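You operate a simulated robot arm through the tools that you are given. There is no shell and no other tool.

You run a simulated two-armed robot. Do the job below in one go: nothing can be reset, and whatever is moved stays where it is left.

TASK
Clamp the disc with chips, brush it, then move it to the mat.
Fine: brush it in the cam vice and leave the vice open; put the brush back; keep hands off the chips. Set down upright: chip brush. What is to be rubbed or washed off counts as gone when no trace of it is left.

Only the result counts: the job must be done as asked and must still hold three seconds after the hand-in. Knocking over, shifting, dropping, spilling or breaking anything else fails it.

THE ROBOT
Two 7-joint arms with fingered hands on one trunk that stands fixed in place. Base frame: the origin is at the foot of the trunk, x ahead of it, y to its left, z up; the work surface is at about z = 73.2. Readings come in cm, degrees, newtons and seconds.
The left shoulder is at [4.4, 17.3, 129.4], the right one opposite. With the tool pointing down near the work surface each hand reaches from about 10 to 66 cm from the base axis, measured 20 degrees to its own side. Payload 3.5 kg a hand.
The TCP of each hand is the grasp point between the finger pads, 3 cm short of the fingertips. In the tool frame z runs along the fingers and y along their closing line. The gripper opens to 10.4 cm; its body begins 3.5 cm behind the TCP. The gripper is a hand of 3 fingers: y runs from the thumb to the fingers, the wrist lies at [-1.5, -10.4, -17.8] in the tool frame.
Orientation is told as [roll, pitch, yaw] about the base's x, y, z axes, in that order, counted from this pose: with the fingers straight down and the wrist toward the robot, the tool's x, y and z point along [0, 1, 0], [1, 0, 0] and [0, 0, -1] of the base frame.

THE INTERFACE
- The arms move only by the tool apply_moves. It takes "left_increments", "right_increments" or both (then of equal length, played together; a hand with none holds still); each is a list of rows, each an object (a shift or turn left out is 0) with "offset": the shift along the base's x, y, z in cm, a list of three; "turn": the turn, a rotation vector about the base's x, y, z in degrees, a list of three. In form: [{"offset": [x, y, z], "turn": [ax, ay, az]}, ...]. A call has 1 to 20 rows; each row shifts and turns the commanded pose from where the row before left it. A row lasts 0.2 s, in which the tool goes at most 5 cm and 8.6 degrees; a call with a longer step from one row to the next is refused whole. Where a pose cannot be reached the arm comes as near as it can. A force on the tool above 40 N (or 10 N above the force at the start of the call, whichever is more), or a blocked arm, ends the call early, and 0.2 s more pass. In this call time passes only in rows, and 0.2 s behind the last. It gives the time, the measured TCP pose, the force on the tool (base axes), the opening and the grip force at its end, in the units of the frame above (readings bear some noise), with the torque about the TCP (base axes, N m) and any sound that the robot's microphone picked up, and new pictures: "show" is both (left out), scene, wrist or none (wrist: the cameras of the hands that moved).
- Cameras (640 x 400 px; columns grow to the right, rows downward): "scene" is now at [11.36, -4.43, 145.86]; the picture's right is [-0.51, -0.86, 0.00], its down [-0.56, 0.34, -0.75] and it looks along [0.65, -0.39, -0.66] (base axes); focal length 367 px, centre (320, 200). "left" rides on the left gripper at [-6.4, -9.4, -11.7] in its tool frame; the picture's right is [-0.72, -0.33, 0.61], its down [0.64, -0.65, 0.40] and it looks along [0.27, 0.68, 0.68] (tool axes); focal length 238 px, centre (320, 200). "right" rides on the right gripper at [6.4, -9.4, -11.7] in its tool frame; the picture's right is [-0.72, 0.33, -0.61], its down [-0.64, -0.65, 0.40] and it looks along [-0.27, 0.68, 0.68] (tool axes); focal length 238 px, centre (320, 200). There is no depth. A picture from a camera that has moved, and an enlarged one, comes with that camera's place and axes in the base frame and with its lens.
- slide_trunk(by): moves the trunk up (or, below 0, down) by that many cm; the arms and the scene camera ride with it, the base frame stays. It gives what a move gives, with no picture.
- set_fingers(index, middle, thumb_bend, thumb_turn, hand): sets how far each is bent, from 0 (flat) to 1 (curled in); at 0.3 the hand is open as for a grip, at 0.7 the pads meet at the TCP. One left out holds its place. A second passes; each finger stops where it meets its share of the squeeze, and holds until it gets a number again. It is the only way to open and close the hand. It gives what a move gives, with no picture; readings hold the bend of each and the force on the fingers (four entries, about 0 where the hand has none), thumb and palm. thumb_turn goes from beside the hand (0) to across from the fingers (1), as for a grip.
- head_to(pan, tilt): turns the head with the scene camera to pan (to the left, within 86 degrees either way) and tilt (down, from -29 to 69), counted from straight ahead of the robot (the tilt from the chest, where the trunk bows). It gives what a move gives, and a new picture of the scene camera.
- close_up(camera, box): a new picture of the part [left, top, right, bottom] of that camera's present view, enlarged. No time passes.
- hand_in(): hands the job in; it is judged then, once.

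Places have to be worked out from the pictures, the camera data and where the tool is seen. Open the grippers and draw the arms clear of the work before you hand the job in, unless the task says otherwise.

The tools are called as a command line: name --argument value ..., lists and objects as JSON in quotes. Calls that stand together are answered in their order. apply_moves: Moves the arms, as the interface text tells. Its arguments: {"type":"object","properties":{"left_increments":{"type":"array"},"right_increments":{"type":"array"},"show":{"type":"string","enum":["both","scene","wrist","none"]}},"required":[]} The other tools are called the same way: slide_trunk (by) moves the trunk up or down; set_fingers (index, middle, thumb_bend, thumb_turn, hand) moves the fingers one by one; head_to (pan, tilt) turns the head that bears the scene camera; close_up (camera, box) takes an enlarged picture of a part of a camera's view; hand_in () hands the job in.

At the start:

```text
time_s: 0.0
left_tool_pos: [37.4, 1.17, 102.14]
left_tcp_rot: [12.3, -3.8, 3.6]
left_ft_force: [0.0, -0.4, 0.4]
left_ft_torque: [0.0, 0.02, 0.03]
left_finger_gap: 10.39
left_grasp_force: 0.0
left_shape: jaw
left_bend: [0.3, 0.3, 0.3, 0.97]
left_finger forces: [0.0, 0.1, 0.0, 0.0, 0.1, 0.0]
right_tool_pos: [31.53, -41.52, 114.05]
right_tcp_rot: [-0.1, 0.0, 0.1]
right_ft_force: [0.1, 0.0, -0.1]
right_ft_torque: [0.01, 0.0, 0.02]
right_finger_gap: 10.37
right_grasp_force: 0.1
right_shape: jaw
right_bend: [0.3, 0.3, 0.3, 0.98]
right_finger forces: [0.0, 0.0, 0.1, 0.0, 0.0, 0.1]
trunk travel left (down, up): [-39.0, 36.5]
head pan, tilt (commanded): [-31.0, 41.1]
```

scene: 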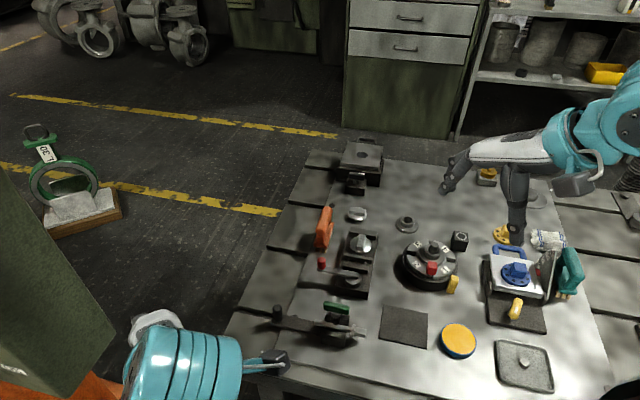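
right: 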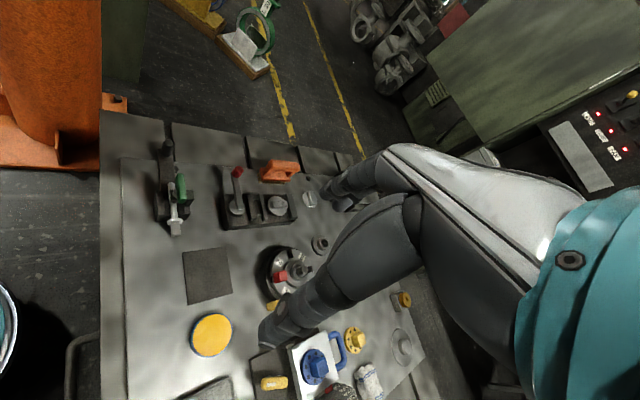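
left: 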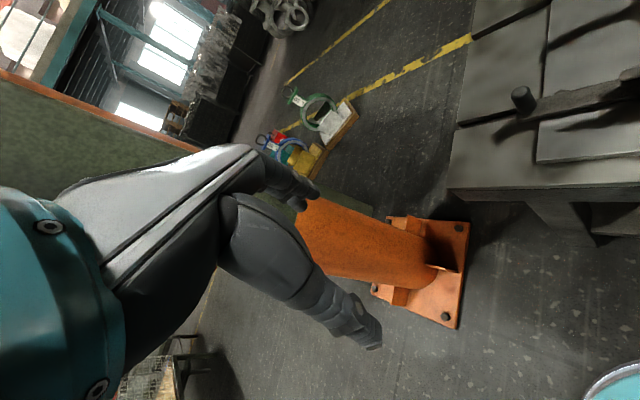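

The scene shows a bench with several fixtures, discs, a mat and a brush. I'll enlarge parts of the scene view to identify each one.

close_up --camera "scene" --box '[220, 120, 420, 245]'

close_up --camera "scene" --box '[220, 230, 420, 355]'

close_up --camera "scene" --box '[380, 210, 620, 360]'

close_up --camera "scene" --box '[400, 130, 640, 280]'

close_up --camera "right" --box '[120, 120, 440, 320]'

close_up --camera "right" --box '[160, 250, 440, 400]'

```text
3.20 times, centred on (320, 182) of scene
camera zoom: at [11.36, -4.43, 145.86], right [-0.51, -0.86, 0.0], down [-0.56, 0.34, -0.75], along [0.65, -0.39, -0.66], focal length 1175 px, centre (320, 256)
```

zoom: 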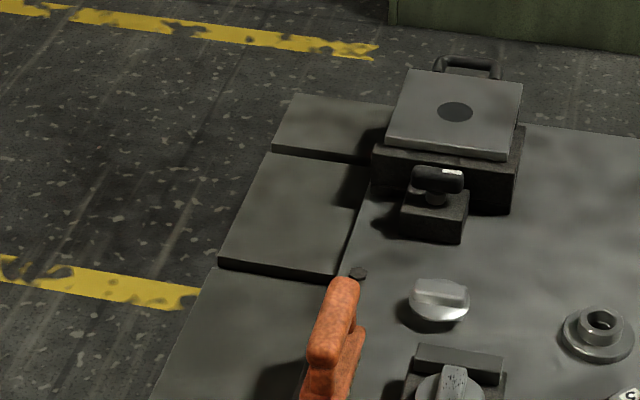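

```text
3.20 times, centred on (320, 292) of scene
camera zoom: at [11.36, -4.43, 145.86], right [-0.51, -0.86, 0.0], down [-0.56, 0.34, -0.75], along [0.65, -0.39, -0.66], focal length 1175 px, centre (320, -96)
```

zoom: 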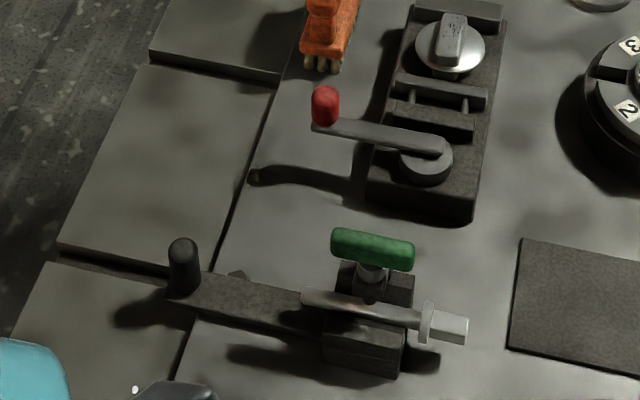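

```text
2.67 times, centred on (500, 285) of scene
camera zoom: at [11.36, -4.43, 145.86], right [-0.51, -0.86, 0.0], down [-0.56, 0.34, -0.75], along [0.65, -0.39, -0.66], focal length 979 px, centre (-160, -27)
```

zoom: 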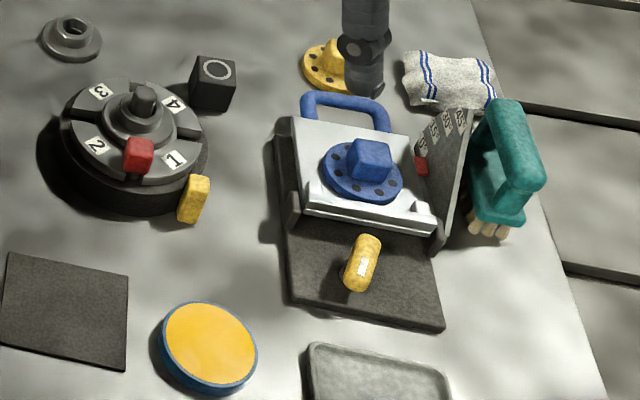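

```text
2.67 times, centred on (520, 205) of scene
camera zoom: at [11.36, -4.43, 145.86], right [-0.51, -0.86, 0.0], down [-0.56, 0.34, -0.75], along [0.65, -0.39, -0.66], focal length 979 px, centre (-213, 187)
```

zoom: 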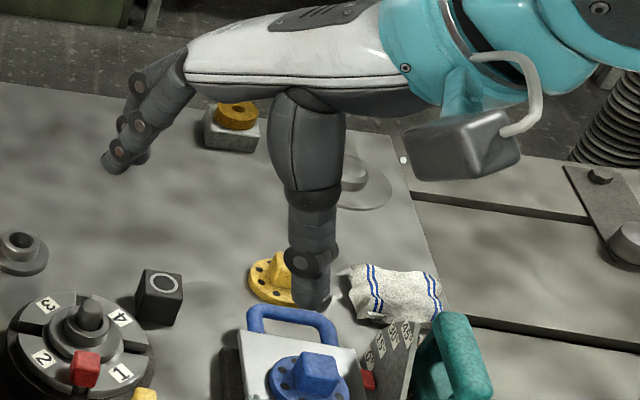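

```text
2.00 times, centred on (280, 220) of right
camera zoom: at [21.93, -35.23, 125.68], right [0.33, -0.72, 0.61], down [-0.65, -0.64, -0.4], along [0.68, -0.27, -0.68], focal length 477 px, centre (400, 160)
```

zoom: 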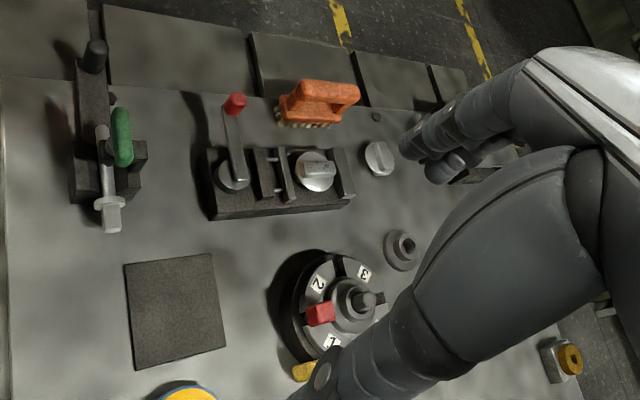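

```text
2.29 times, centred on (300, 325) of right
camera zoom: at [21.93, -35.23, 125.68], right [0.33, -0.72, 0.61], down [-0.65, -0.64, -0.4], along [0.68, -0.27, -0.68], focal length 545 px, centre (366, -86)
```

zoom: 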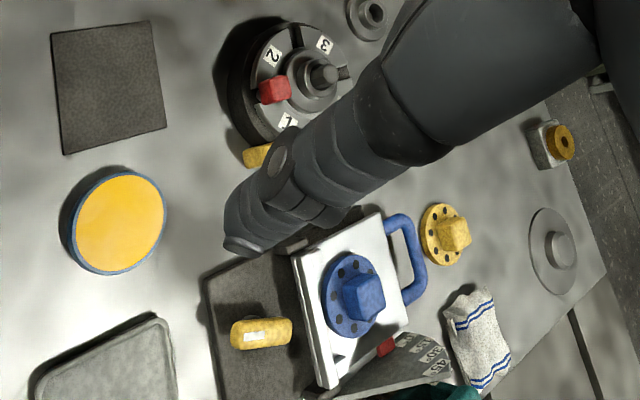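

Several discs, two brushes and two clamping devices are in view. I'll zoom in further on each candidate disc and brush to tell which disc carries chips.

close_up --camera "scene" --box '[330, 195, 400, 239]'

close_up --camera "scene" --box '[310, 225, 390, 275]'

close_up --camera "scene" --box '[480, 240, 560, 290]'

close_up --camera "scene" --box '[480, 210, 540, 248]'

close_up --camera "scene" --box '[540, 240, 600, 302]'

close_up --camera "scene" --box '[290, 195, 350, 260]'

close_up --camera "scene" --box '[430, 310, 560, 395]'

close_up --camera "scene" --box '[470, 160, 560, 216]'

```text
9.09 times, centred on (365, 217) of scene
camera zoom: at [11.36, -4.43, 145.86], right [-0.51, -0.86, 0.0], down [-0.56, 0.34, -0.75], along [0.65, -0.39, -0.66], focal length 3338 px, centre (-89, 46)
```

zoom: 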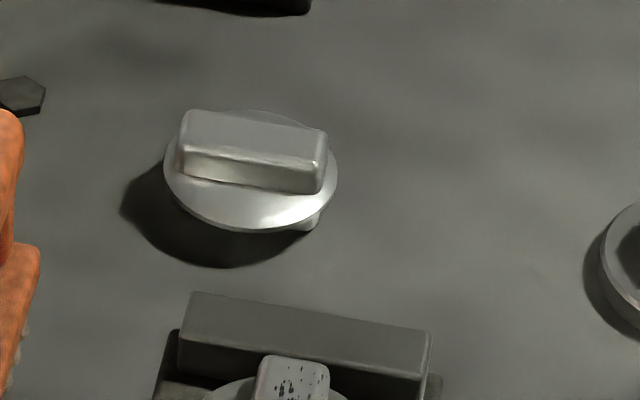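

```text
8.00 times, centred on (350, 250) of scene
camera zoom: at [11.36, -4.43, 145.86], right [-0.51, -0.86, 0.0], down [-0.56, 0.34, -0.75], along [0.65, -0.39, -0.66], focal length 2938 px, centre (80, -200)
```

zoom: 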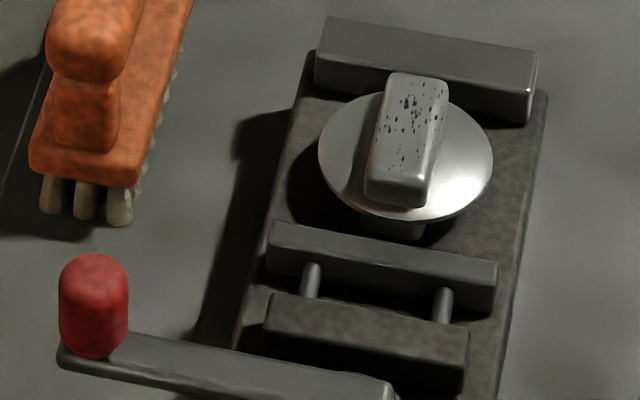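

```text
8.00 times, centred on (520, 265) of scene
camera zoom: at [11.36, -4.43, 145.86], right [-0.51, -0.86, 0.0], down [-0.56, 0.34, -0.75], along [0.65, -0.39, -0.66], focal length 2938 px, centre (-1280, -320)
```

zoom: 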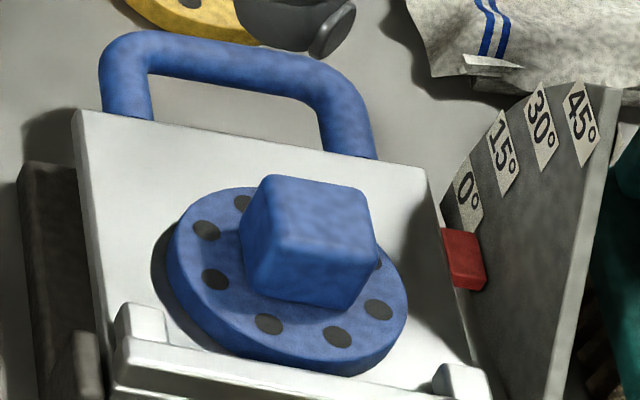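

```text
10.53 times, centred on (510, 229) of scene
camera zoom: at [11.36, -4.43, 145.86], right [-0.51, -0.86, 0.0], down [-0.56, 0.34, -0.75], along [0.65, -0.39, -0.66], focal length 3866 px, centre (-1680, -105)
```

zoom: 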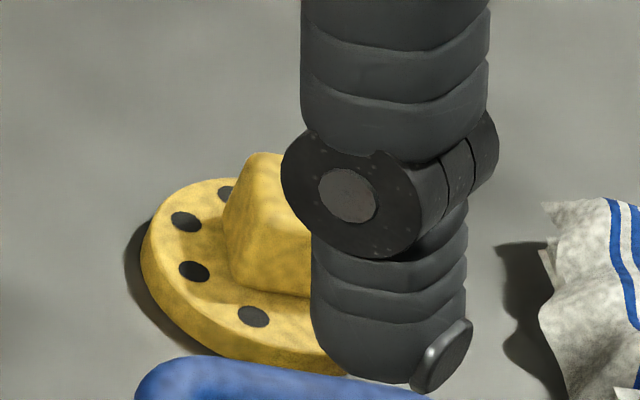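

```text
6.45 times, centred on (570, 271) of scene
camera zoom: at [11.36, -4.43, 145.86], right [-0.51, -0.86, 0.0], down [-0.56, 0.34, -0.75], along [0.65, -0.39, -0.66], focal length 2369 px, centre (-1293, -258)
```

zoom: 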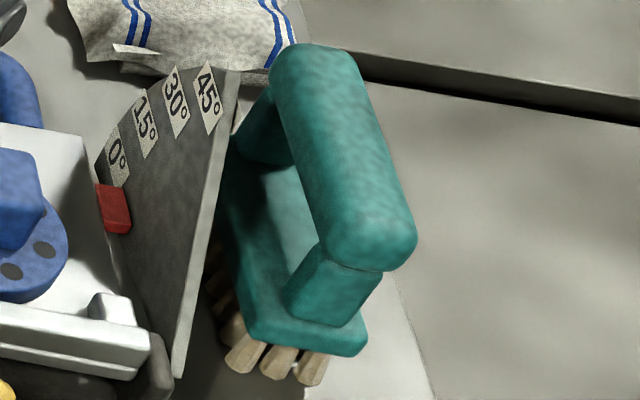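

```text
6.15 times, centred on (320, 228) of scene
camera zoom: at [11.36, -4.43, 145.86], right [-0.51, -0.86, 0.0], down [-0.56, 0.34, -0.75], along [0.65, -0.39, -0.66], focal length 2260 px, centre (320, 31)
```

zoom: 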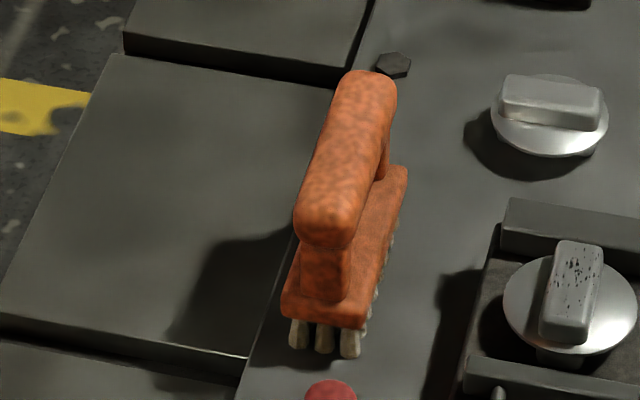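

```text
4.71 times, centred on (495, 352) of scene
camera zoom: at [11.36, -4.43, 145.86], right [-0.51, -0.86, 0.0], down [-0.56, 0.34, -0.75], along [0.65, -0.39, -0.66], focal length 1728 px, centre (-504, -518)
```

zoom: 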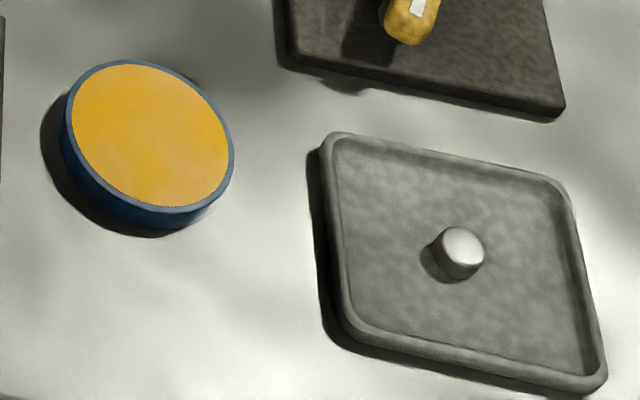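

```text
7.11 times, centred on (515, 188) of scene
camera zoom: at [11.36, -4.43, 145.86], right [-0.51, -0.86, 0.0], down [-0.56, 0.34, -0.75], along [0.65, -0.39, -0.66], focal length 2611 px, centre (-1067, 285)
```

zoom: 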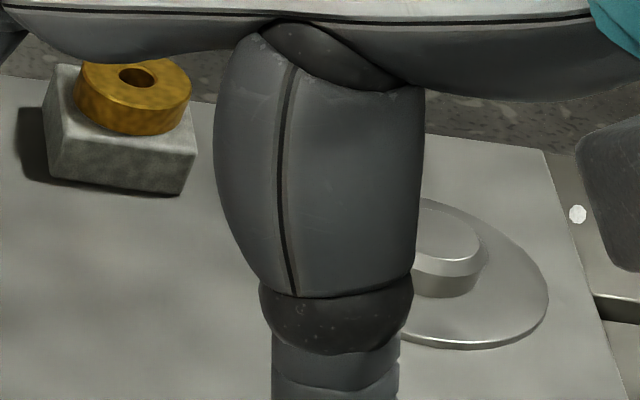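

The grey disc lying loose between the jaws of the red-knobbed cam vice has dark specks on its bar, so it is the chip-covered one. Next I'll move the right hand sideways over the bench to see the vice, orange brush and teal brush from closer.

apply_moves --right_increments '[{"offset": [2.6, -2.1, -2.3]}, {"offset": [2.6, -2.1, -2.3]}, {"offset": [2.6, -2.1, -2.3]}, {"offset": [2.6, -2.1, -2.3]}, {"offset": [2.6, -2.1, -2.3]}, {"offset": [2.6, -2.1, -2.3]}]' --show "both"

```text
time_s: 1.4
left_tool_pos: [37.51, 1.41, 101.98]
left_tcp_rot: [12.4, -3.8, 3.7]
left_ft_force: [0.2, -0.3, 0.3]
left_ft_torque: [-0.02, 0.01, -0.01]
left_finger_gap: 10.39
left_grasp_force: 0.0
left_shape: jaw
left_bend: [0.3, 0.3, 0.3, 0.97]
left_finger forces: [0.0, 0.0, 0.1, 0.0, 0.0, 0.0]
right_tool_pos: [47.01, -54.03, 100.13]
right_tcp_rot: [-0.2, 0.0, 0.1]
right_ft_force: [-0.5, 0.6, -0.7]
right_ft_torque: [0.01, -0.01, -0.01]
right_finger_gap: 10.38
right_grasp_force: 0.1
right_shape: jaw
right_bend: [0.3, 0.3, 0.3, 0.98]
right_finger forces: [0.1, 0.0, 0.0, 0.0, 0.0, 0.0]
trunk travel left (down, up): [-39.0, 36.5]
head pan, tilt (commanded): [-31.0, 41.1]
camera scene: at [11.43, -4.45, 145.85], right [-0.52, -0.86, 0.0], down [-0.56, 0.34, -0.75], along [0.65, -0.39, -0.66], focal length 367 px, centre (320, 200)
camera right: at [37.6, -47.81, 111.81], right [0.33, -0.72, 0.62], down [-0.65, -0.64, -0.4], along [0.68, -0.27, -0.68], focal length 238 px, centre (320, 200)
```

scene: 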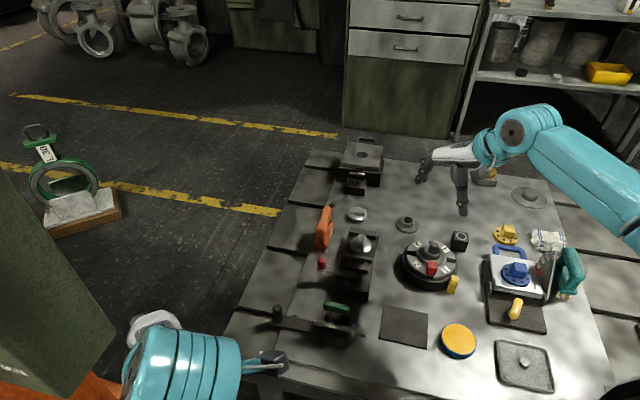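
right: 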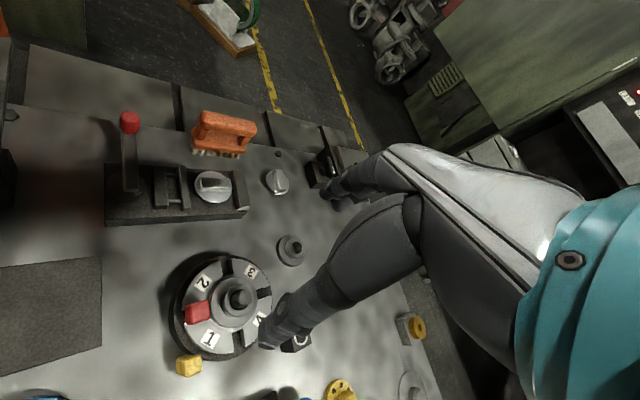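

close_up --camera "right" --box '[90, 90, 290, 215]'

close_up --camera "right" --box '[170, 150, 260, 206]'

close_up --camera "right" --box '[180, 100, 260, 160]'

close_up --camera "right" --box '[90, 100, 200, 230]'

close_up --camera "scene" --box '[480, 200, 600, 275]'

```text
3.20 times, centred on (190, 152) of right
camera zoom: at [37.6, -47.81, 111.81], right [0.33, -0.72, 0.62], down [-0.65, -0.64, -0.4], along [0.68, -0.27, -0.68], focal length 763 px, centre (736, 352)
```

zoom: 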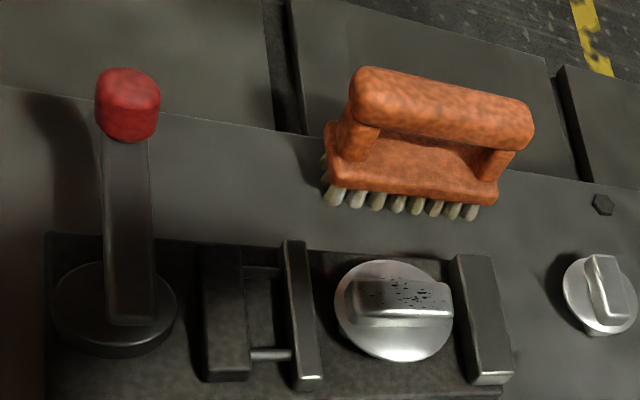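

```text
7.11 times, centred on (215, 178) of right
camera zoom: at [37.6, -47.81, 111.81], right [0.33, -0.72, 0.62], down [-0.65, -0.64, -0.4], along [0.68, -0.27, -0.68], focal length 1695 px, centre (1067, 356)
```

zoom: 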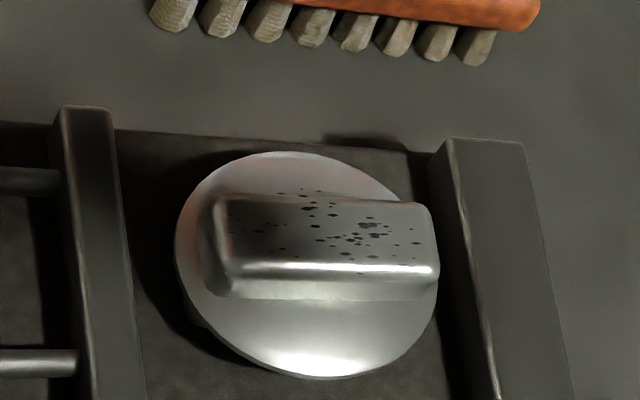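

```text
6.67 times, centred on (220, 130) of right
camera zoom: at [37.6, -47.81, 111.81], right [0.33, -0.72, 0.62], down [-0.65, -0.64, -0.4], along [0.68, -0.27, -0.68], focal length 1589 px, centre (987, 667)
```

zoom: 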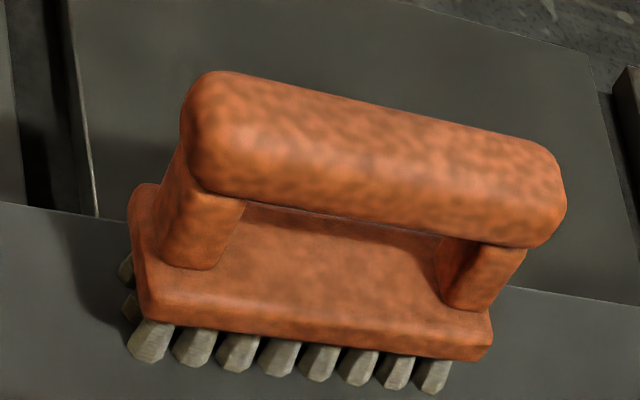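

```text
3.08 times, centred on (145, 165) of right
camera zoom: at [37.6, -47.81, 111.81], right [0.33, -0.72, 0.62], down [-0.65, -0.64, -0.4], along [0.68, -0.27, -0.68], focal length 733 px, centre (858, 308)
```

zoom: 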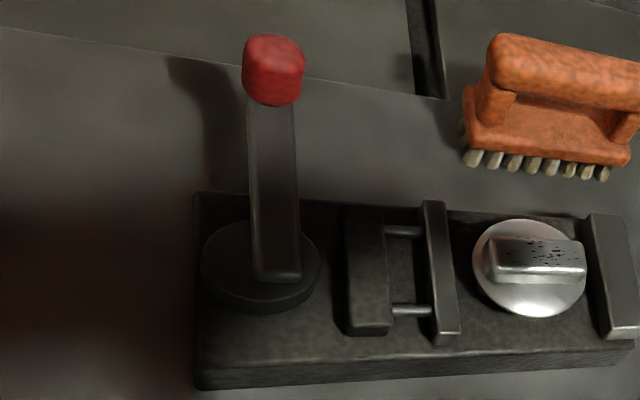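

```text
5.33 times, centred on (540, 238) of scene
camera zoom: at [11.43, -4.45, 145.85], right [-0.52, -0.86, 0.0], down [-0.56, 0.34, -0.75], along [0.65, -0.39, -0.66], focal length 1958 px, centre (-853, 0)
```

zoom: 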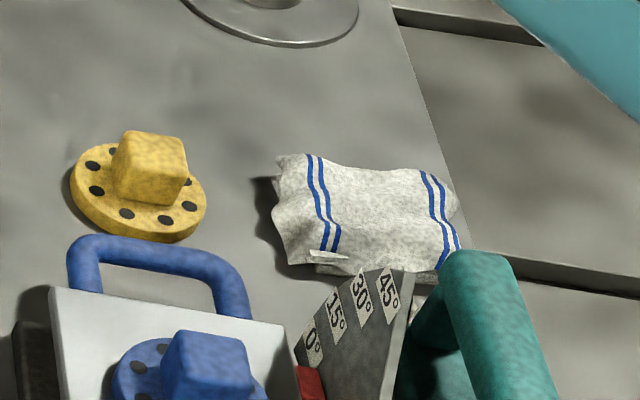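

The chip-bearing disc rests loosely between the jaws; the red knob top is near [56.8,-32.1,82] and the cam pivot near [51.4,-37.5]. Next I'll zoom on the cam to judge its eccentricity and which way it clamps.

close_up --camera "right" --box '[100, 155, 180, 205]'

close_up --camera "scene" --box '[315, 255, 385, 300]'

close_up --camera "scene" --box '[325, 220, 395, 264]'

```text
8.00 times, centred on (140, 180) of right
camera zoom: at [37.6, -47.81, 111.81], right [0.33, -0.72, 0.62], down [-0.65, -0.64, -0.4], along [0.68, -0.27, -0.68], focal length 1907 px, centre (1760, 360)
```

zoom: 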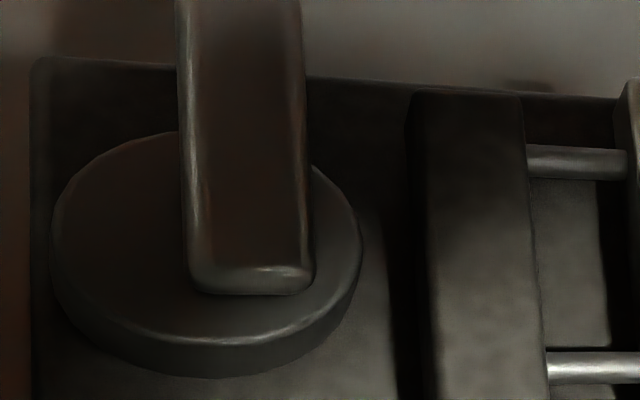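

```text
8.89 times, centred on (350, 278) of scene
camera zoom: at [11.43, -4.45, 145.85], right [-0.52, -0.86, 0.0], down [-0.56, 0.34, -0.75], along [0.65, -0.39, -0.66], focal length 3264 px, centre (53, -489)
```

zoom: 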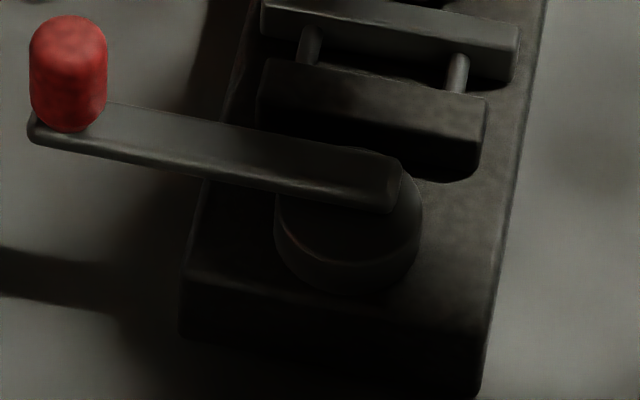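

```text
9.09 times, centred on (360, 242) of scene
camera zoom: at [11.43, -4.45, 145.85], right [-0.52, -0.86, 0.0], down [-0.56, 0.34, -0.75], along [0.65, -0.39, -0.66], focal length 3338 px, centre (-44, -182)
```

zoom: 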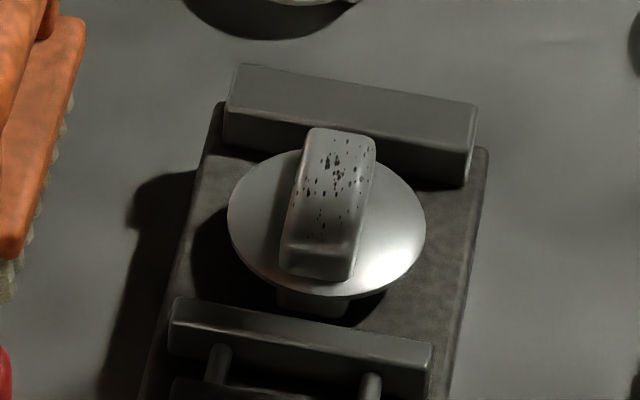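

The lever stands across the vice and its pivot sits off the cam centre, so I'll find the clamping direction by force. Next I'll close the fingers to a narrow cage and move the right hand above the red knob with the closing line along the vice axis, about -42° yaw.

apply_moves --right_increments '[{"offset": [0, 3.5, 2.5], "turn": [0, 0, -7]}, {"offset": [0, 3.5, 2.5], "turn": [0, 0, -7]}, {"offset": [1.3, 3.5, 2], "turn": [0, 0, -7]}, {"offset": [1.3, 3.5, 2], "turn": [0, 0, -7]}, {"offset": [1.3, 3.5, 1], "turn": [0, 0, -7]}, {"offset": [1.3, 3.5, 0], "turn": [0, 0, -7]}]' --show "both"

set_fingers --hand "right" --index 0.52 --middle 0.52 --thumb_bend 0.52

```text
time_s: 2.8
left_tool_pos: [37.54, 1.52, 102.0]
left_tcp_rot: [12.4, -3.8, 3.7]
left_ft_force: [0.6, -0.3, -0.5]
left_ft_torque: [-0.01, 0.04, 0.01]
left_finger_gap: 10.41
left_grasp_force: 0.0
left_shape: jaw
left_bend: [0.3, 0.3, 0.3, 0.97]
left_finger forces: [0.1, 0.1, 0.0, 0.0, 0.1, 0.0]
right_tool_pos: [52.24, -32.88, 110.06]
right_tcp_rot: [-0.2, 0.0, -42.1]
right_ft_force: [-0.8, 0.1, 0.8]
right_ft_torque: [-0.01, 0.01, 0.02]
right_finger_gap: 10.36
right_grasp_force: 0.0
right_shape: jaw
right_bend: [0.3, 0.3, 0.3, 0.98]
right_finger forces: [0.1, 0.0, 0.0, 0.0, 0.0, 0.0]
trunk travel left (down, up): [-39.0, 36.5]
head pan, tilt (commanded): [-31.0, 41.1]
camera scene: at [11.4, -4.33, 145.86], right [-0.51, -0.86, 0.0], down [-0.56, 0.34, -0.75], along [0.65, -0.39, -0.66], focal length 367 px, centre (320, 200)
camera right: at [49.46, -21.99, 121.85], right [-0.24, -0.75, 0.62], down [-0.91, -0.04, -0.4], along [0.33, -0.66, -0.68], focal length 238 px, centre (320, 200)
```

scene: 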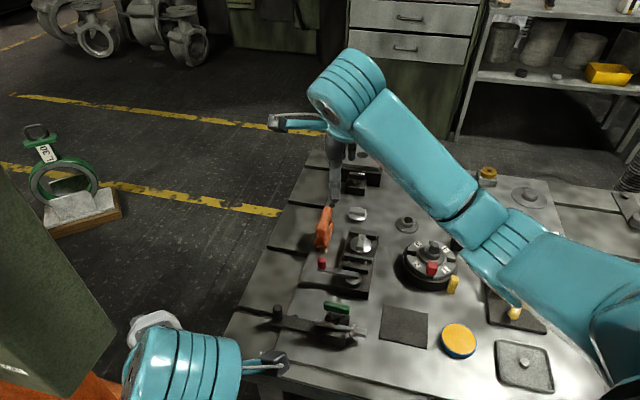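
right: 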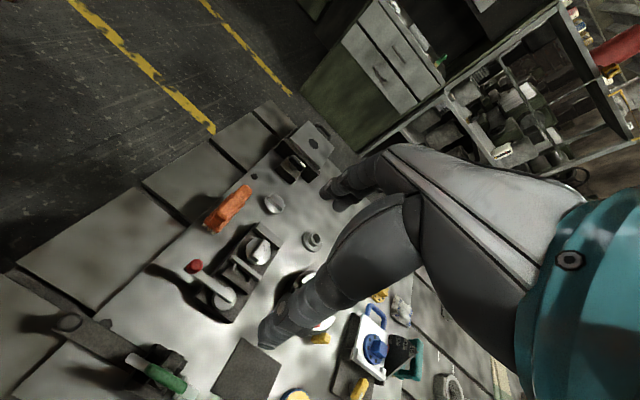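

```text
time_s: 3.8
left_tool_pos: [37.52, 1.44, 101.97]
left_tcp_rot: [12.5, -3.8, 3.7]
left_ft_force: [0.0, -0.6, -0.4]
left_ft_torque: [-0.02, -0.01, -0.03]
left_finger_gap: 10.39
left_grasp_force: 0.0
left_shape: jaw
left_bend: [0.3, 0.3, 0.3, 0.97]
left_finger forces: [0.0, 0.1, 0.0, 0.0, 0.0, 0.0]
right_tool_pos: [52.27, -33.01, 110.06]
right_tcp_rot: [-0.1, 0.0, -41.9]
right_ft_force: [-0.4, -0.5, 0.6]
right_ft_torque: [0.0, -0.02, -0.01]
right_finger_gap: 4.77
right_grasp_force: 0.1
right_shape: fingers
right_bend: [0.52, 0.52, 0.52, 0.98]
right_finger forces: [0.1, 0.0, 0.0, 0.0, 0.0, 0.0]
trunk travel left (down, up): [-39.0, 36.5]
head pan, tilt (commanded): [-31.0, 41.1]
```

The hand is now above and slightly short of the knob, with a gap of 4.8 cm. I'll lower the trunk 18 cm to gain reach; the right hand ends at about z=92 and the left hand stays clear of the bench edge.

slide_trunk --by -18

```text
time_s: 5.3
left_tool_pos: [41.76, 6.03, 88.54]
left_tcp_rot: [20.3, -11.7, 4.0]
left_ft_force: [-0.8, -0.1, 0.6]
left_ft_torque: [0.02, -0.02, 0.0]
left_finger_gap: 10.41
left_grasp_force: 0.1
left_shape: jaw
left_bend: [0.3, 0.3, 0.3, 0.97]
left_finger forces: [0.1, 0.0, 0.0, 0.0, 0.0, 0.0]
right_tool_pos: [52.33, -33.07, 95.07]
right_tcp_rot: [-0.6, 0.4, -41.9]
right_ft_force: [-0.8, 0.9, 0.2]
right_ft_torque: [0.03, -0.01, -0.01]
right_finger_gap: 4.76
right_grasp_force: 0.0
right_shape: fingers
right_bend: [0.52, 0.52, 0.52, 0.98]
right_finger forces: [0.0, 0.0, 0.1, 0.0, 0.0, 0.2]
trunk travel left (down, up): [-24.4, 51.0]
head pan, tilt (commanded): [-31.0, 41.1]
stopped: the arm was blocked; the commanded pose is now the measured one
```

The trunk stopped after 14.6 cm because the left arm met something; its pose has twisted by about 8°. I'll turn the head to the left and look before doing anything else.

head_to --pan 20 --tilt 50

close_up --camera "left" --box '[0, 0, 640, 400]'

```text
time_s: 6.5
left_tool_pos: [41.67, 5.99, 88.48]
left_tcp_rot: [20.2, -11.7, 4.0]
left_ft_force: [-0.2, 0.2, 0.1]
left_ft_torque: [0.0, 0.01, -0.01]
left_finger_gap: 10.44
left_grasp_force: 0.0
left_shape: jaw
left_bend: [0.3, 0.3, 0.3, 0.97]
left_finger forces: [0.1, 0.0, 0.0, 0.1, 0.1, 0.0]
right_tool_pos: [52.38, -32.99, 95.16]
right_tcp_rot: [-0.4, 0.4, -42.0]
right_ft_force: [-0.6, 0.2, -0.5]
right_ft_torque: [0.02, -0.01, 0.0]
right_finger_gap: 4.75
right_grasp_force: 0.0
right_shape: fingers
right_bend: [0.52, 0.52, 0.52, 0.98]
right_finger forces: [0.0, 0.1, 0.0, 0.1, 0.1, 0.0]
trunk travel left (down, up): [-24.4, 51.0]
head pan, tilt (commanded): [20.0, 50.0]
camera scene: at [16.46, 2.54, 129.8], right [0.34, -0.94, 0.0], down [-0.72, -0.26, -0.64], along [0.6, 0.22, -0.77], focal length 367 px, centre (320, 200)
```

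scene: 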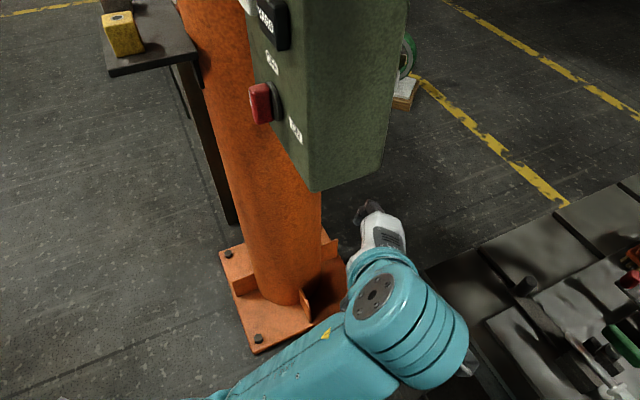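

```text
1.00 times, centred on (320, 200) of left (not enlarged: the box is as wide or as high as the picture)
camera zoom: at [31.3, -4.82, 95.29], right [-0.12, -0.47, -0.87], down [-0.66, 0.7, -0.29], along [0.74, 0.54, -0.39], focal length 238 px, centre (320, 200)
```

zoom: 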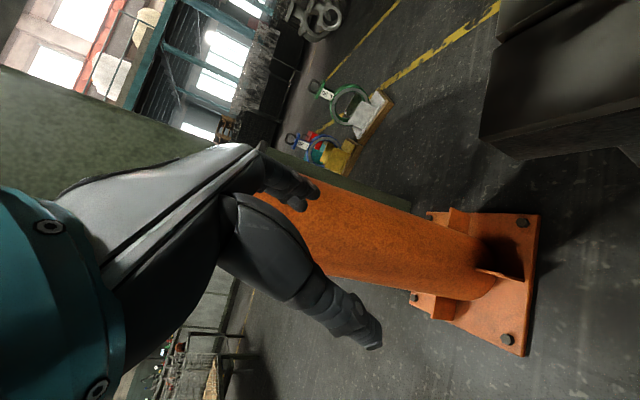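

The left hand hangs between the control column and the bench corner, and I can't yet see what it touches. I'll look further left and down, toward the left elbow.

head_to --pan 60 --tilt 62

head_to --pan 0 --tilt 65

```text
time_s: 7.5
left_tool_pos: [41.6, 5.96, 88.58]
left_tcp_rot: [20.2, -11.7, 4.0]
left_ft_force: [0.2, -0.5, 0.5]
left_ft_torque: [0.01, 0.03, 0.02]
left_finger_gap: 10.41
left_grasp_force: 0.0
left_shape: jaw
left_bend: [0.3, 0.3, 0.3, 0.97]
left_finger forces: [0.0, 0.1, 0.0, 0.1, 0.0, 0.1]
right_tool_pos: [52.46, -33.04, 95.21]
right_tcp_rot: [-0.4, 0.4, -41.9]
right_ft_force: [-0.8, 0.4, 0.5]
right_ft_torque: [0.0, -0.01, -0.02]
right_finger_gap: 4.75
right_grasp_force: 0.0
right_shape: fingers
right_bend: [0.52, 0.52, 0.52, 0.98]
right_finger forces: [0.1, 0.0, 0.1, 0.0, 0.1, 0.0]
trunk travel left (down, up): [-24.4, 51.0]
head pan, tilt (commanded): [60.0, 62.0]
camera scene: at [12.45, 5.48, 128.31], right [0.87, -0.5, 0.0], down [-0.44, -0.76, -0.47], along [0.24, 0.41, -0.88], focal length 367 px, centre (320, 200)
```

scene: 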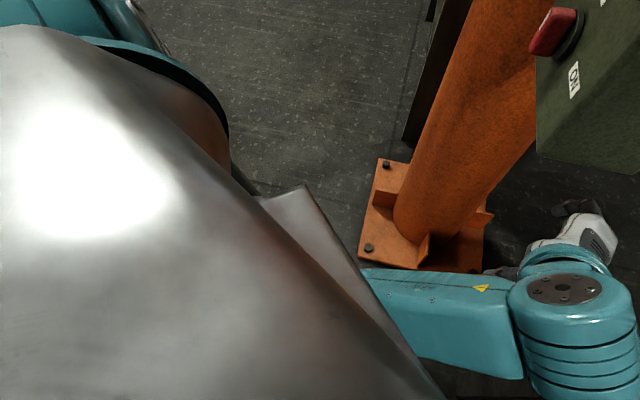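

```text
time_s: 8.8
left_tool_pos: [41.65, 6.0, 88.52]
left_tcp_rot: [20.2, -11.5, 4.0]
left_ft_force: [0.4, 1.6, -0.3]
left_ft_torque: [-0.02, 0.01, -0.01]
left_finger_gap: 10.43
left_grasp_force: 0.0
left_shape: jaw
left_bend: [0.3, 0.3, 0.3, 0.97]
left_finger forces: [0.0, 0.0, 0.1, 0.0, 0.0, 0.1]
right_tool_pos: [52.27, -33.11, 95.23]
right_tcp_rot: [-0.5, 0.4, -41.8]
right_ft_force: [0.4, 0.1, 0.0]
right_ft_torque: [0.03, -0.01, 0.0]
right_finger_gap: 4.74
right_grasp_force: 0.0
right_shape: fingers
right_bend: [0.52, 0.52, 0.52, 0.98]
right_finger forces: [0.1, 0.0, 0.1, 0.1, 0.0, 0.1]
trunk travel left (down, up): [-24.4, 51.0]
head pan, tilt (commanded): [0.0, 65.0]
camera scene: at [15.3, -0.08, 127.98], right [0.0, -1.0, 0.0], down [-0.91, 0.0, -0.42], along [0.42, 0.0, -0.91], focal length 367 px, centre (320, 200)
```

scene: 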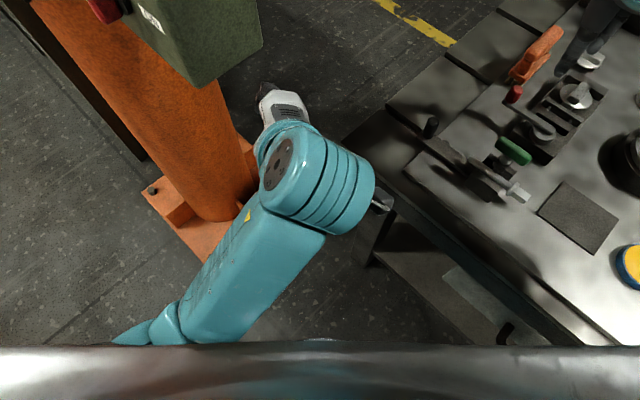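

Nothing looks disturbed, and the forces on the left arm read about zero. The trunk is 14.6 cm lower and the head has come about 5 cm forward, which gives enough reach, so I'll leave it there. Next I'll point the head back at the vice.

head_to --pan -38 --tilt 40

close_up --camera "right" --box '[130, 150, 330, 350]'

```text
time_s: 9.9
left_tool_pos: [41.69, 5.97, 88.47]
left_tcp_rot: [20.1, -11.8, 4.0]
left_ft_force: [0.9, -0.4, 0.4]
left_ft_torque: [0.01, 0.02, 0.01]
left_finger_gap: 10.37
left_grasp_force: 0.1
left_shape: jaw
left_bend: [0.3, 0.3, 0.3, 0.97]
left_finger forces: [0.0, 0.0, 0.0, 0.0, 0.1, 0.0]
right_tool_pos: [52.31, -33.1, 95.15]
right_tcp_rot: [-0.4, 0.3, -42.0]
right_ft_force: [0.8, 0.2, 0.1]
right_ft_torque: [-0.03, 0.0, 0.0]
right_finger_gap: 4.73
right_grasp_force: 0.0
right_shape: fingers
right_bend: [0.52, 0.52, 0.52, 0.98]
right_finger forces: [0.0, 0.0, 0.0, 0.1, 0.0, 0.1]
trunk travel left (down, up): [-24.4, 51.0]
head pan, tilt (commanded): [-38.0, 40.0]
camera scene: at [15.93, -5.31, 131.21], right [-0.61, -0.79, 0.0], down [-0.51, 0.4, -0.77], along [0.6, -0.47, -0.64], focal length 367 px, centre (320, 200)
```

scene: 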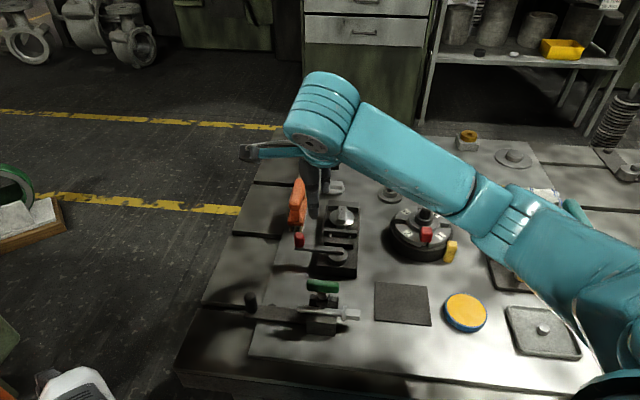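

```text
2.00 times, centred on (230, 250) of right
camera zoom: at [49.64, -22.15, 106.94], right [-0.23, -0.75, 0.62], down [-0.92, -0.04, -0.39], along [0.32, -0.66, -0.68], focal length 477 px, centre (500, 100)
```

zoom: 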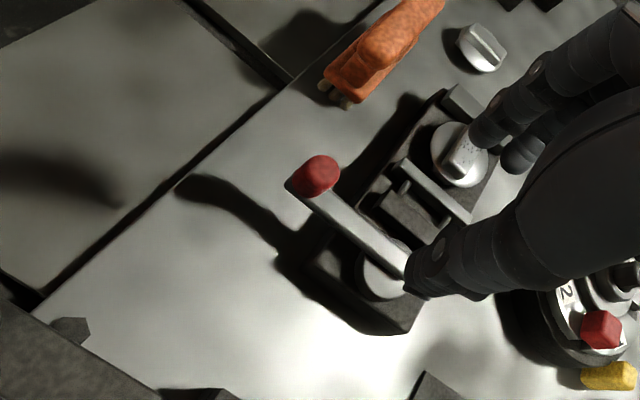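

The knob top is now at about [56.8,-31.9,82]. I'll centre the finger cage over it and lower until the TCP is at about z=81.

apply_moves --right_increments '[{"offset": [2.3, 0.6, 0]}, {"offset": [2.3, 0.6, 0]}, {"offset": [0, 0, -3.5]}, {"offset": [0, 0, -3.5]}, {"offset": [0, 0, -2]}]' --show "both"

close_up --camera "scene" --box '[260, 160, 380, 280]'

close_up --camera "right" --box '[200, 150, 400, 350]'

```text
time_s: 11.1
left_tool_pos: [41.71, 6.04, 88.53]
left_tcp_rot: [20.2, -11.7, 4.0]
left_ft_force: [0.0, 0.7, -0.4]
left_ft_torque: [0.0, 0.0, 0.01]
left_finger_gap: 10.39
left_grasp_force: 0.2
left_shape: jaw
left_bend: [0.3, 0.3, 0.3, 0.97]
left_finger forces: [0.1, 0.1, 0.1, 0.1, 0.1, 0.1]
right_tool_pos: [56.93, -31.79, 86.21]
right_tcp_rot: [-0.4, 0.3, -41.9]
right_ft_force: [-1.2, -0.1, -0.4]
right_ft_torque: [0.03, 0.01, 0.0]
right_finger_gap: 4.74
right_grasp_force: 0.1
right_shape: fingers
right_bend: [0.52, 0.52, 0.52, 0.98]
right_finger forces: [0.1, 0.0, 0.0, 0.0, 0.0, 0.0]
trunk travel left (down, up): [-24.4, 51.0]
head pan, tilt (commanded): [-38.0, 40.0]
camera scene: at [15.94, -5.32, 131.21], right [-0.62, -0.79, 0.0], down [-0.51, 0.4, -0.77], along [0.6, -0.47, -0.64], focal length 367 px, centre (320, 200)
camera right: at [54.26, -20.9, 97.94], right [-0.23, -0.75, 0.62], down [-0.92, -0.04, -0.4], along [0.32, -0.66, -0.68], focal length 238 px, centre (320, 200)
```

scene: 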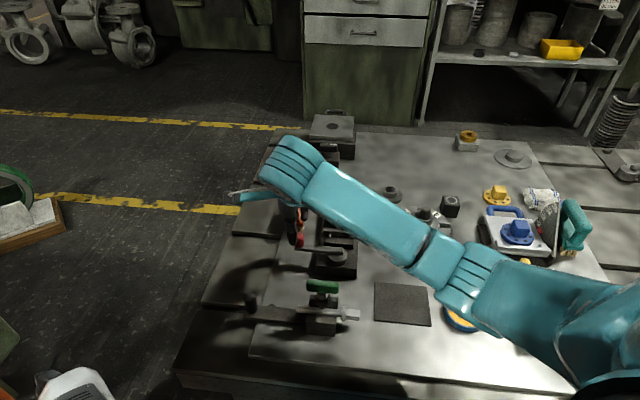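
right: 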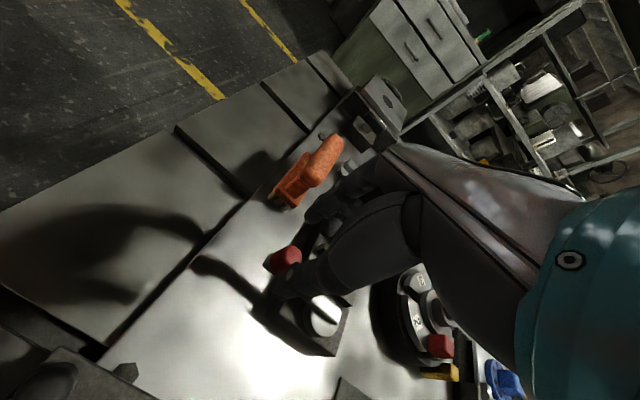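

```text
3.33 times, centred on (320, 220) of scene
camera zoom: at [15.94, -5.32, 131.21], right [-0.62, -0.79, 0.0], down [-0.51, 0.4, -0.77], along [0.6, -0.47, -0.64], focal length 1224 px, centre (320, 133)
```

zoom: 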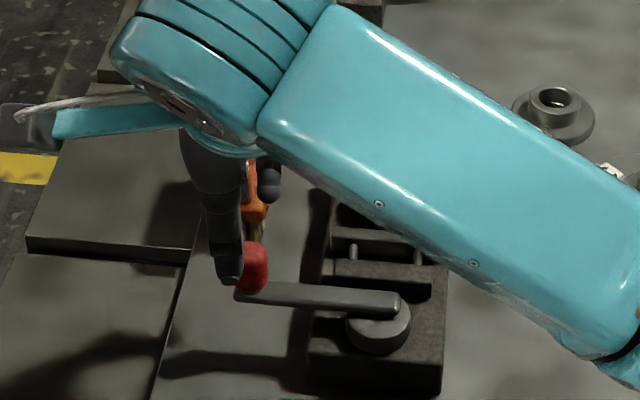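

```text
2.00 times, centred on (300, 250) of right
camera zoom: at [54.26, -20.9, 97.94], right [-0.23, -0.75, 0.62], down [-0.92, -0.04, -0.4], along [0.32, -0.66, -0.68], focal length 477 px, centre (360, 100)
```

zoom: 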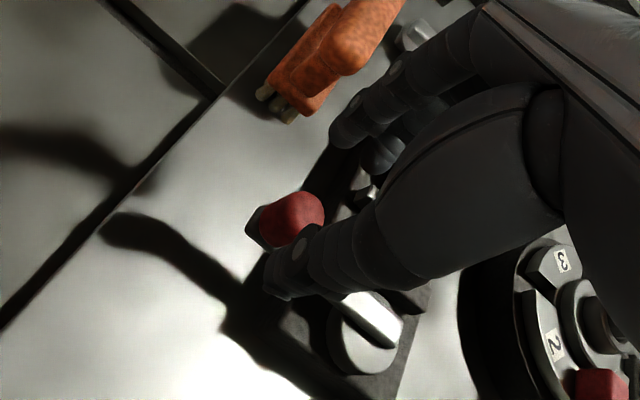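

The fingers straddle the knob, which sits about 0.4 cm to the +y side of the cage centre. I'll correct for that and lower another 5 cm.

apply_moves --right_increments '[{"offset": [0.2, 0.4, -1.8]}, {"offset": [0, 0, -1.8]}, {"offset": [0, 0, -1.4]}]' --show "both"

close_up --camera "scene" --box '[250, 190, 370, 290]'

close_up --camera "right" --box '[200, 150, 400, 350]'

```text
time_s: 11.9
left_tool_pos: [41.73, 6.04, 88.55]
left_tcp_rot: [20.1, -11.7, 4.0]
left_ft_force: [0.0, 0.0, 0.3]
left_ft_torque: [0.05, 0.02, 0.03]
left_finger_gap: 10.39
left_grasp_force: 0.1
left_shape: jaw
left_bend: [0.3, 0.3, 0.3, 0.97]
left_finger forces: [0.0, 0.1, 0.0, 0.0, 0.0, 0.0]
right_tool_pos: [57.16, -31.43, 81.18]
right_tcp_rot: [-0.4, 0.4, -41.9]
right_ft_force: [0.3, 0.1, 0.4]
right_ft_torque: [0.01, 0.0, 0.01]
right_finger_gap: 4.73
right_grasp_force: 0.0
right_shape: fingers
right_bend: [0.52, 0.52, 0.52, 0.98]
right_finger forces: [0.0, 0.1, 0.0, 0.0, 0.0, 0.1]
trunk travel left (down, up): [-24.4, 51.0]
head pan, tilt (commanded): [-38.0, 40.0]
camera scene: at [15.93, -5.32, 131.21], right [-0.62, -0.79, 0.0], down [-0.51, 0.4, -0.77], along [0.6, -0.47, -0.64], focal length 367 px, centre (320, 200)
camera right: at [54.44, -20.53, 92.96], right [-0.23, -0.75, 0.62], down [-0.92, -0.04, -0.4], along [0.32, -0.66, -0.68], focal length 238 px, centre (320, 200)
```

scene: 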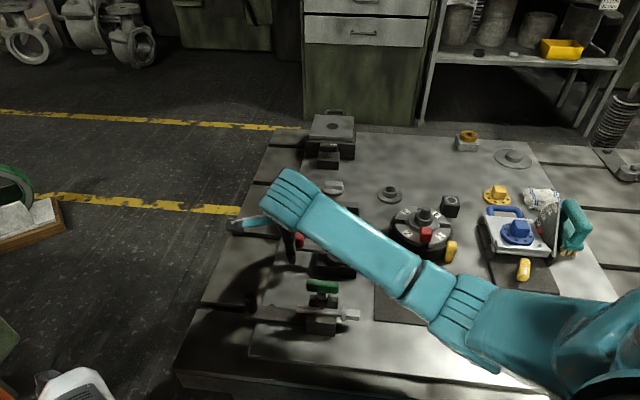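
right: 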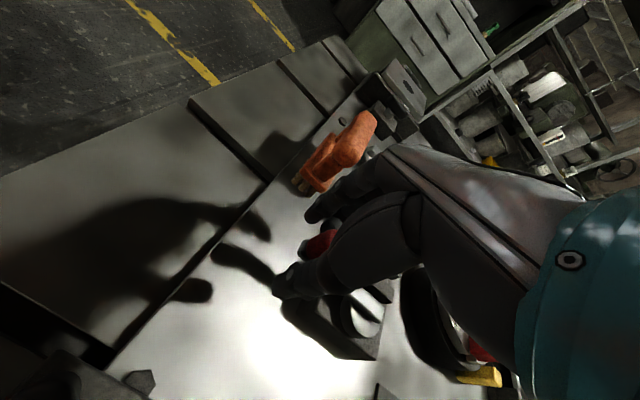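

```text
4.00 times, centred on (310, 240) of scene
camera zoom: at [15.93, -5.32, 131.21], right [-0.62, -0.79, 0.0], down [-0.51, 0.4, -0.77], along [0.6, -0.47, -0.64], focal length 1469 px, centre (360, 40)
```

zoom: 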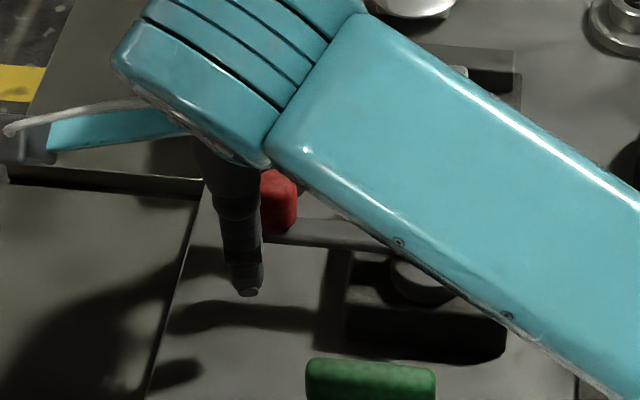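

```text
2.00 times, centred on (300, 250) of right
camera zoom: at [54.44, -20.53, 92.96], right [-0.23, -0.75, 0.62], down [-0.92, -0.04, -0.4], along [0.32, -0.66, -0.68], focal length 477 px, centre (360, 100)
```

zoom: 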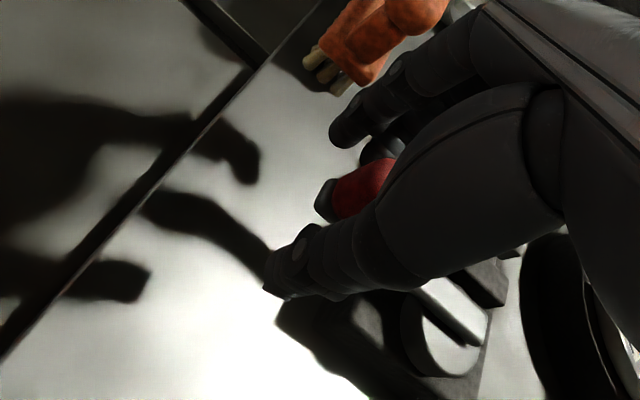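

The knob is inside the cage. I'll close the fingers until they just meet it.

set_fingers --hand "right" --index 0.63 --middle 0.63 --thumb_bend 0.63

close_up --camera "right" --box '[200, 150, 400, 350]'

```text
time_s: 12.9
left_tool_pos: [41.66, 6.08, 88.46]
left_tcp_rot: [20.2, -11.7, 4.0]
left_ft_force: [0.9, 0.9, 0.5]
left_ft_torque: [0.05, 0.0, 0.0]
left_finger_gap: 10.4
left_grasp_force: 0.1
left_shape: jaw
left_bend: [0.3, 0.3, 0.3, 0.97]
left_finger forces: [0.1, 0.0, 0.0, 0.0, 0.0, 0.0]
right_tool_pos: [57.15, -31.39, 81.14]
right_tcp_rot: [-0.4, 0.4, -41.8]
right_ft_force: [-0.3, -0.5, -0.5]
right_ft_torque: [0.04, -0.02, 0.03]
right_finger_gap: 1.95
right_grasp_force: 0.5
right_shape: fingers
right_bend: [0.63, 0.62, 0.63, 0.98]
right_finger forces: [0.2, 0.3, 0.0, 0.1, 0.1, 0.1]
trunk travel left (down, up): [-24.4, 51.0]
head pan, tilt (commanded): [-38.0, 40.0]
```

```text
2.00 times, centred on (300, 250) of right
camera zoom: at [54.44, -20.53, 92.97], right [-0.23, -0.75, 0.62], down [-0.92, -0.04, -0.39], along [0.32, -0.66, -0.68], focal length 477 px, centre (360, 100)
```

zoom: 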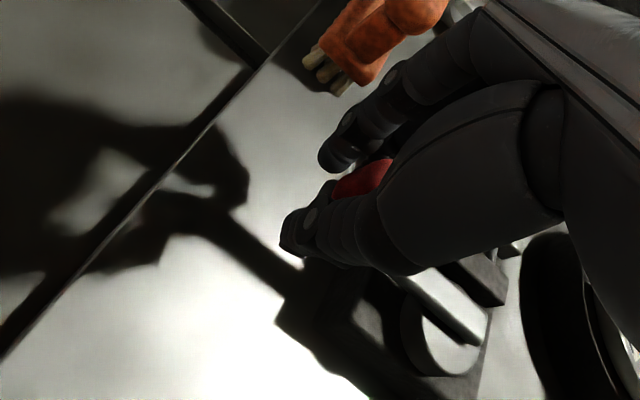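

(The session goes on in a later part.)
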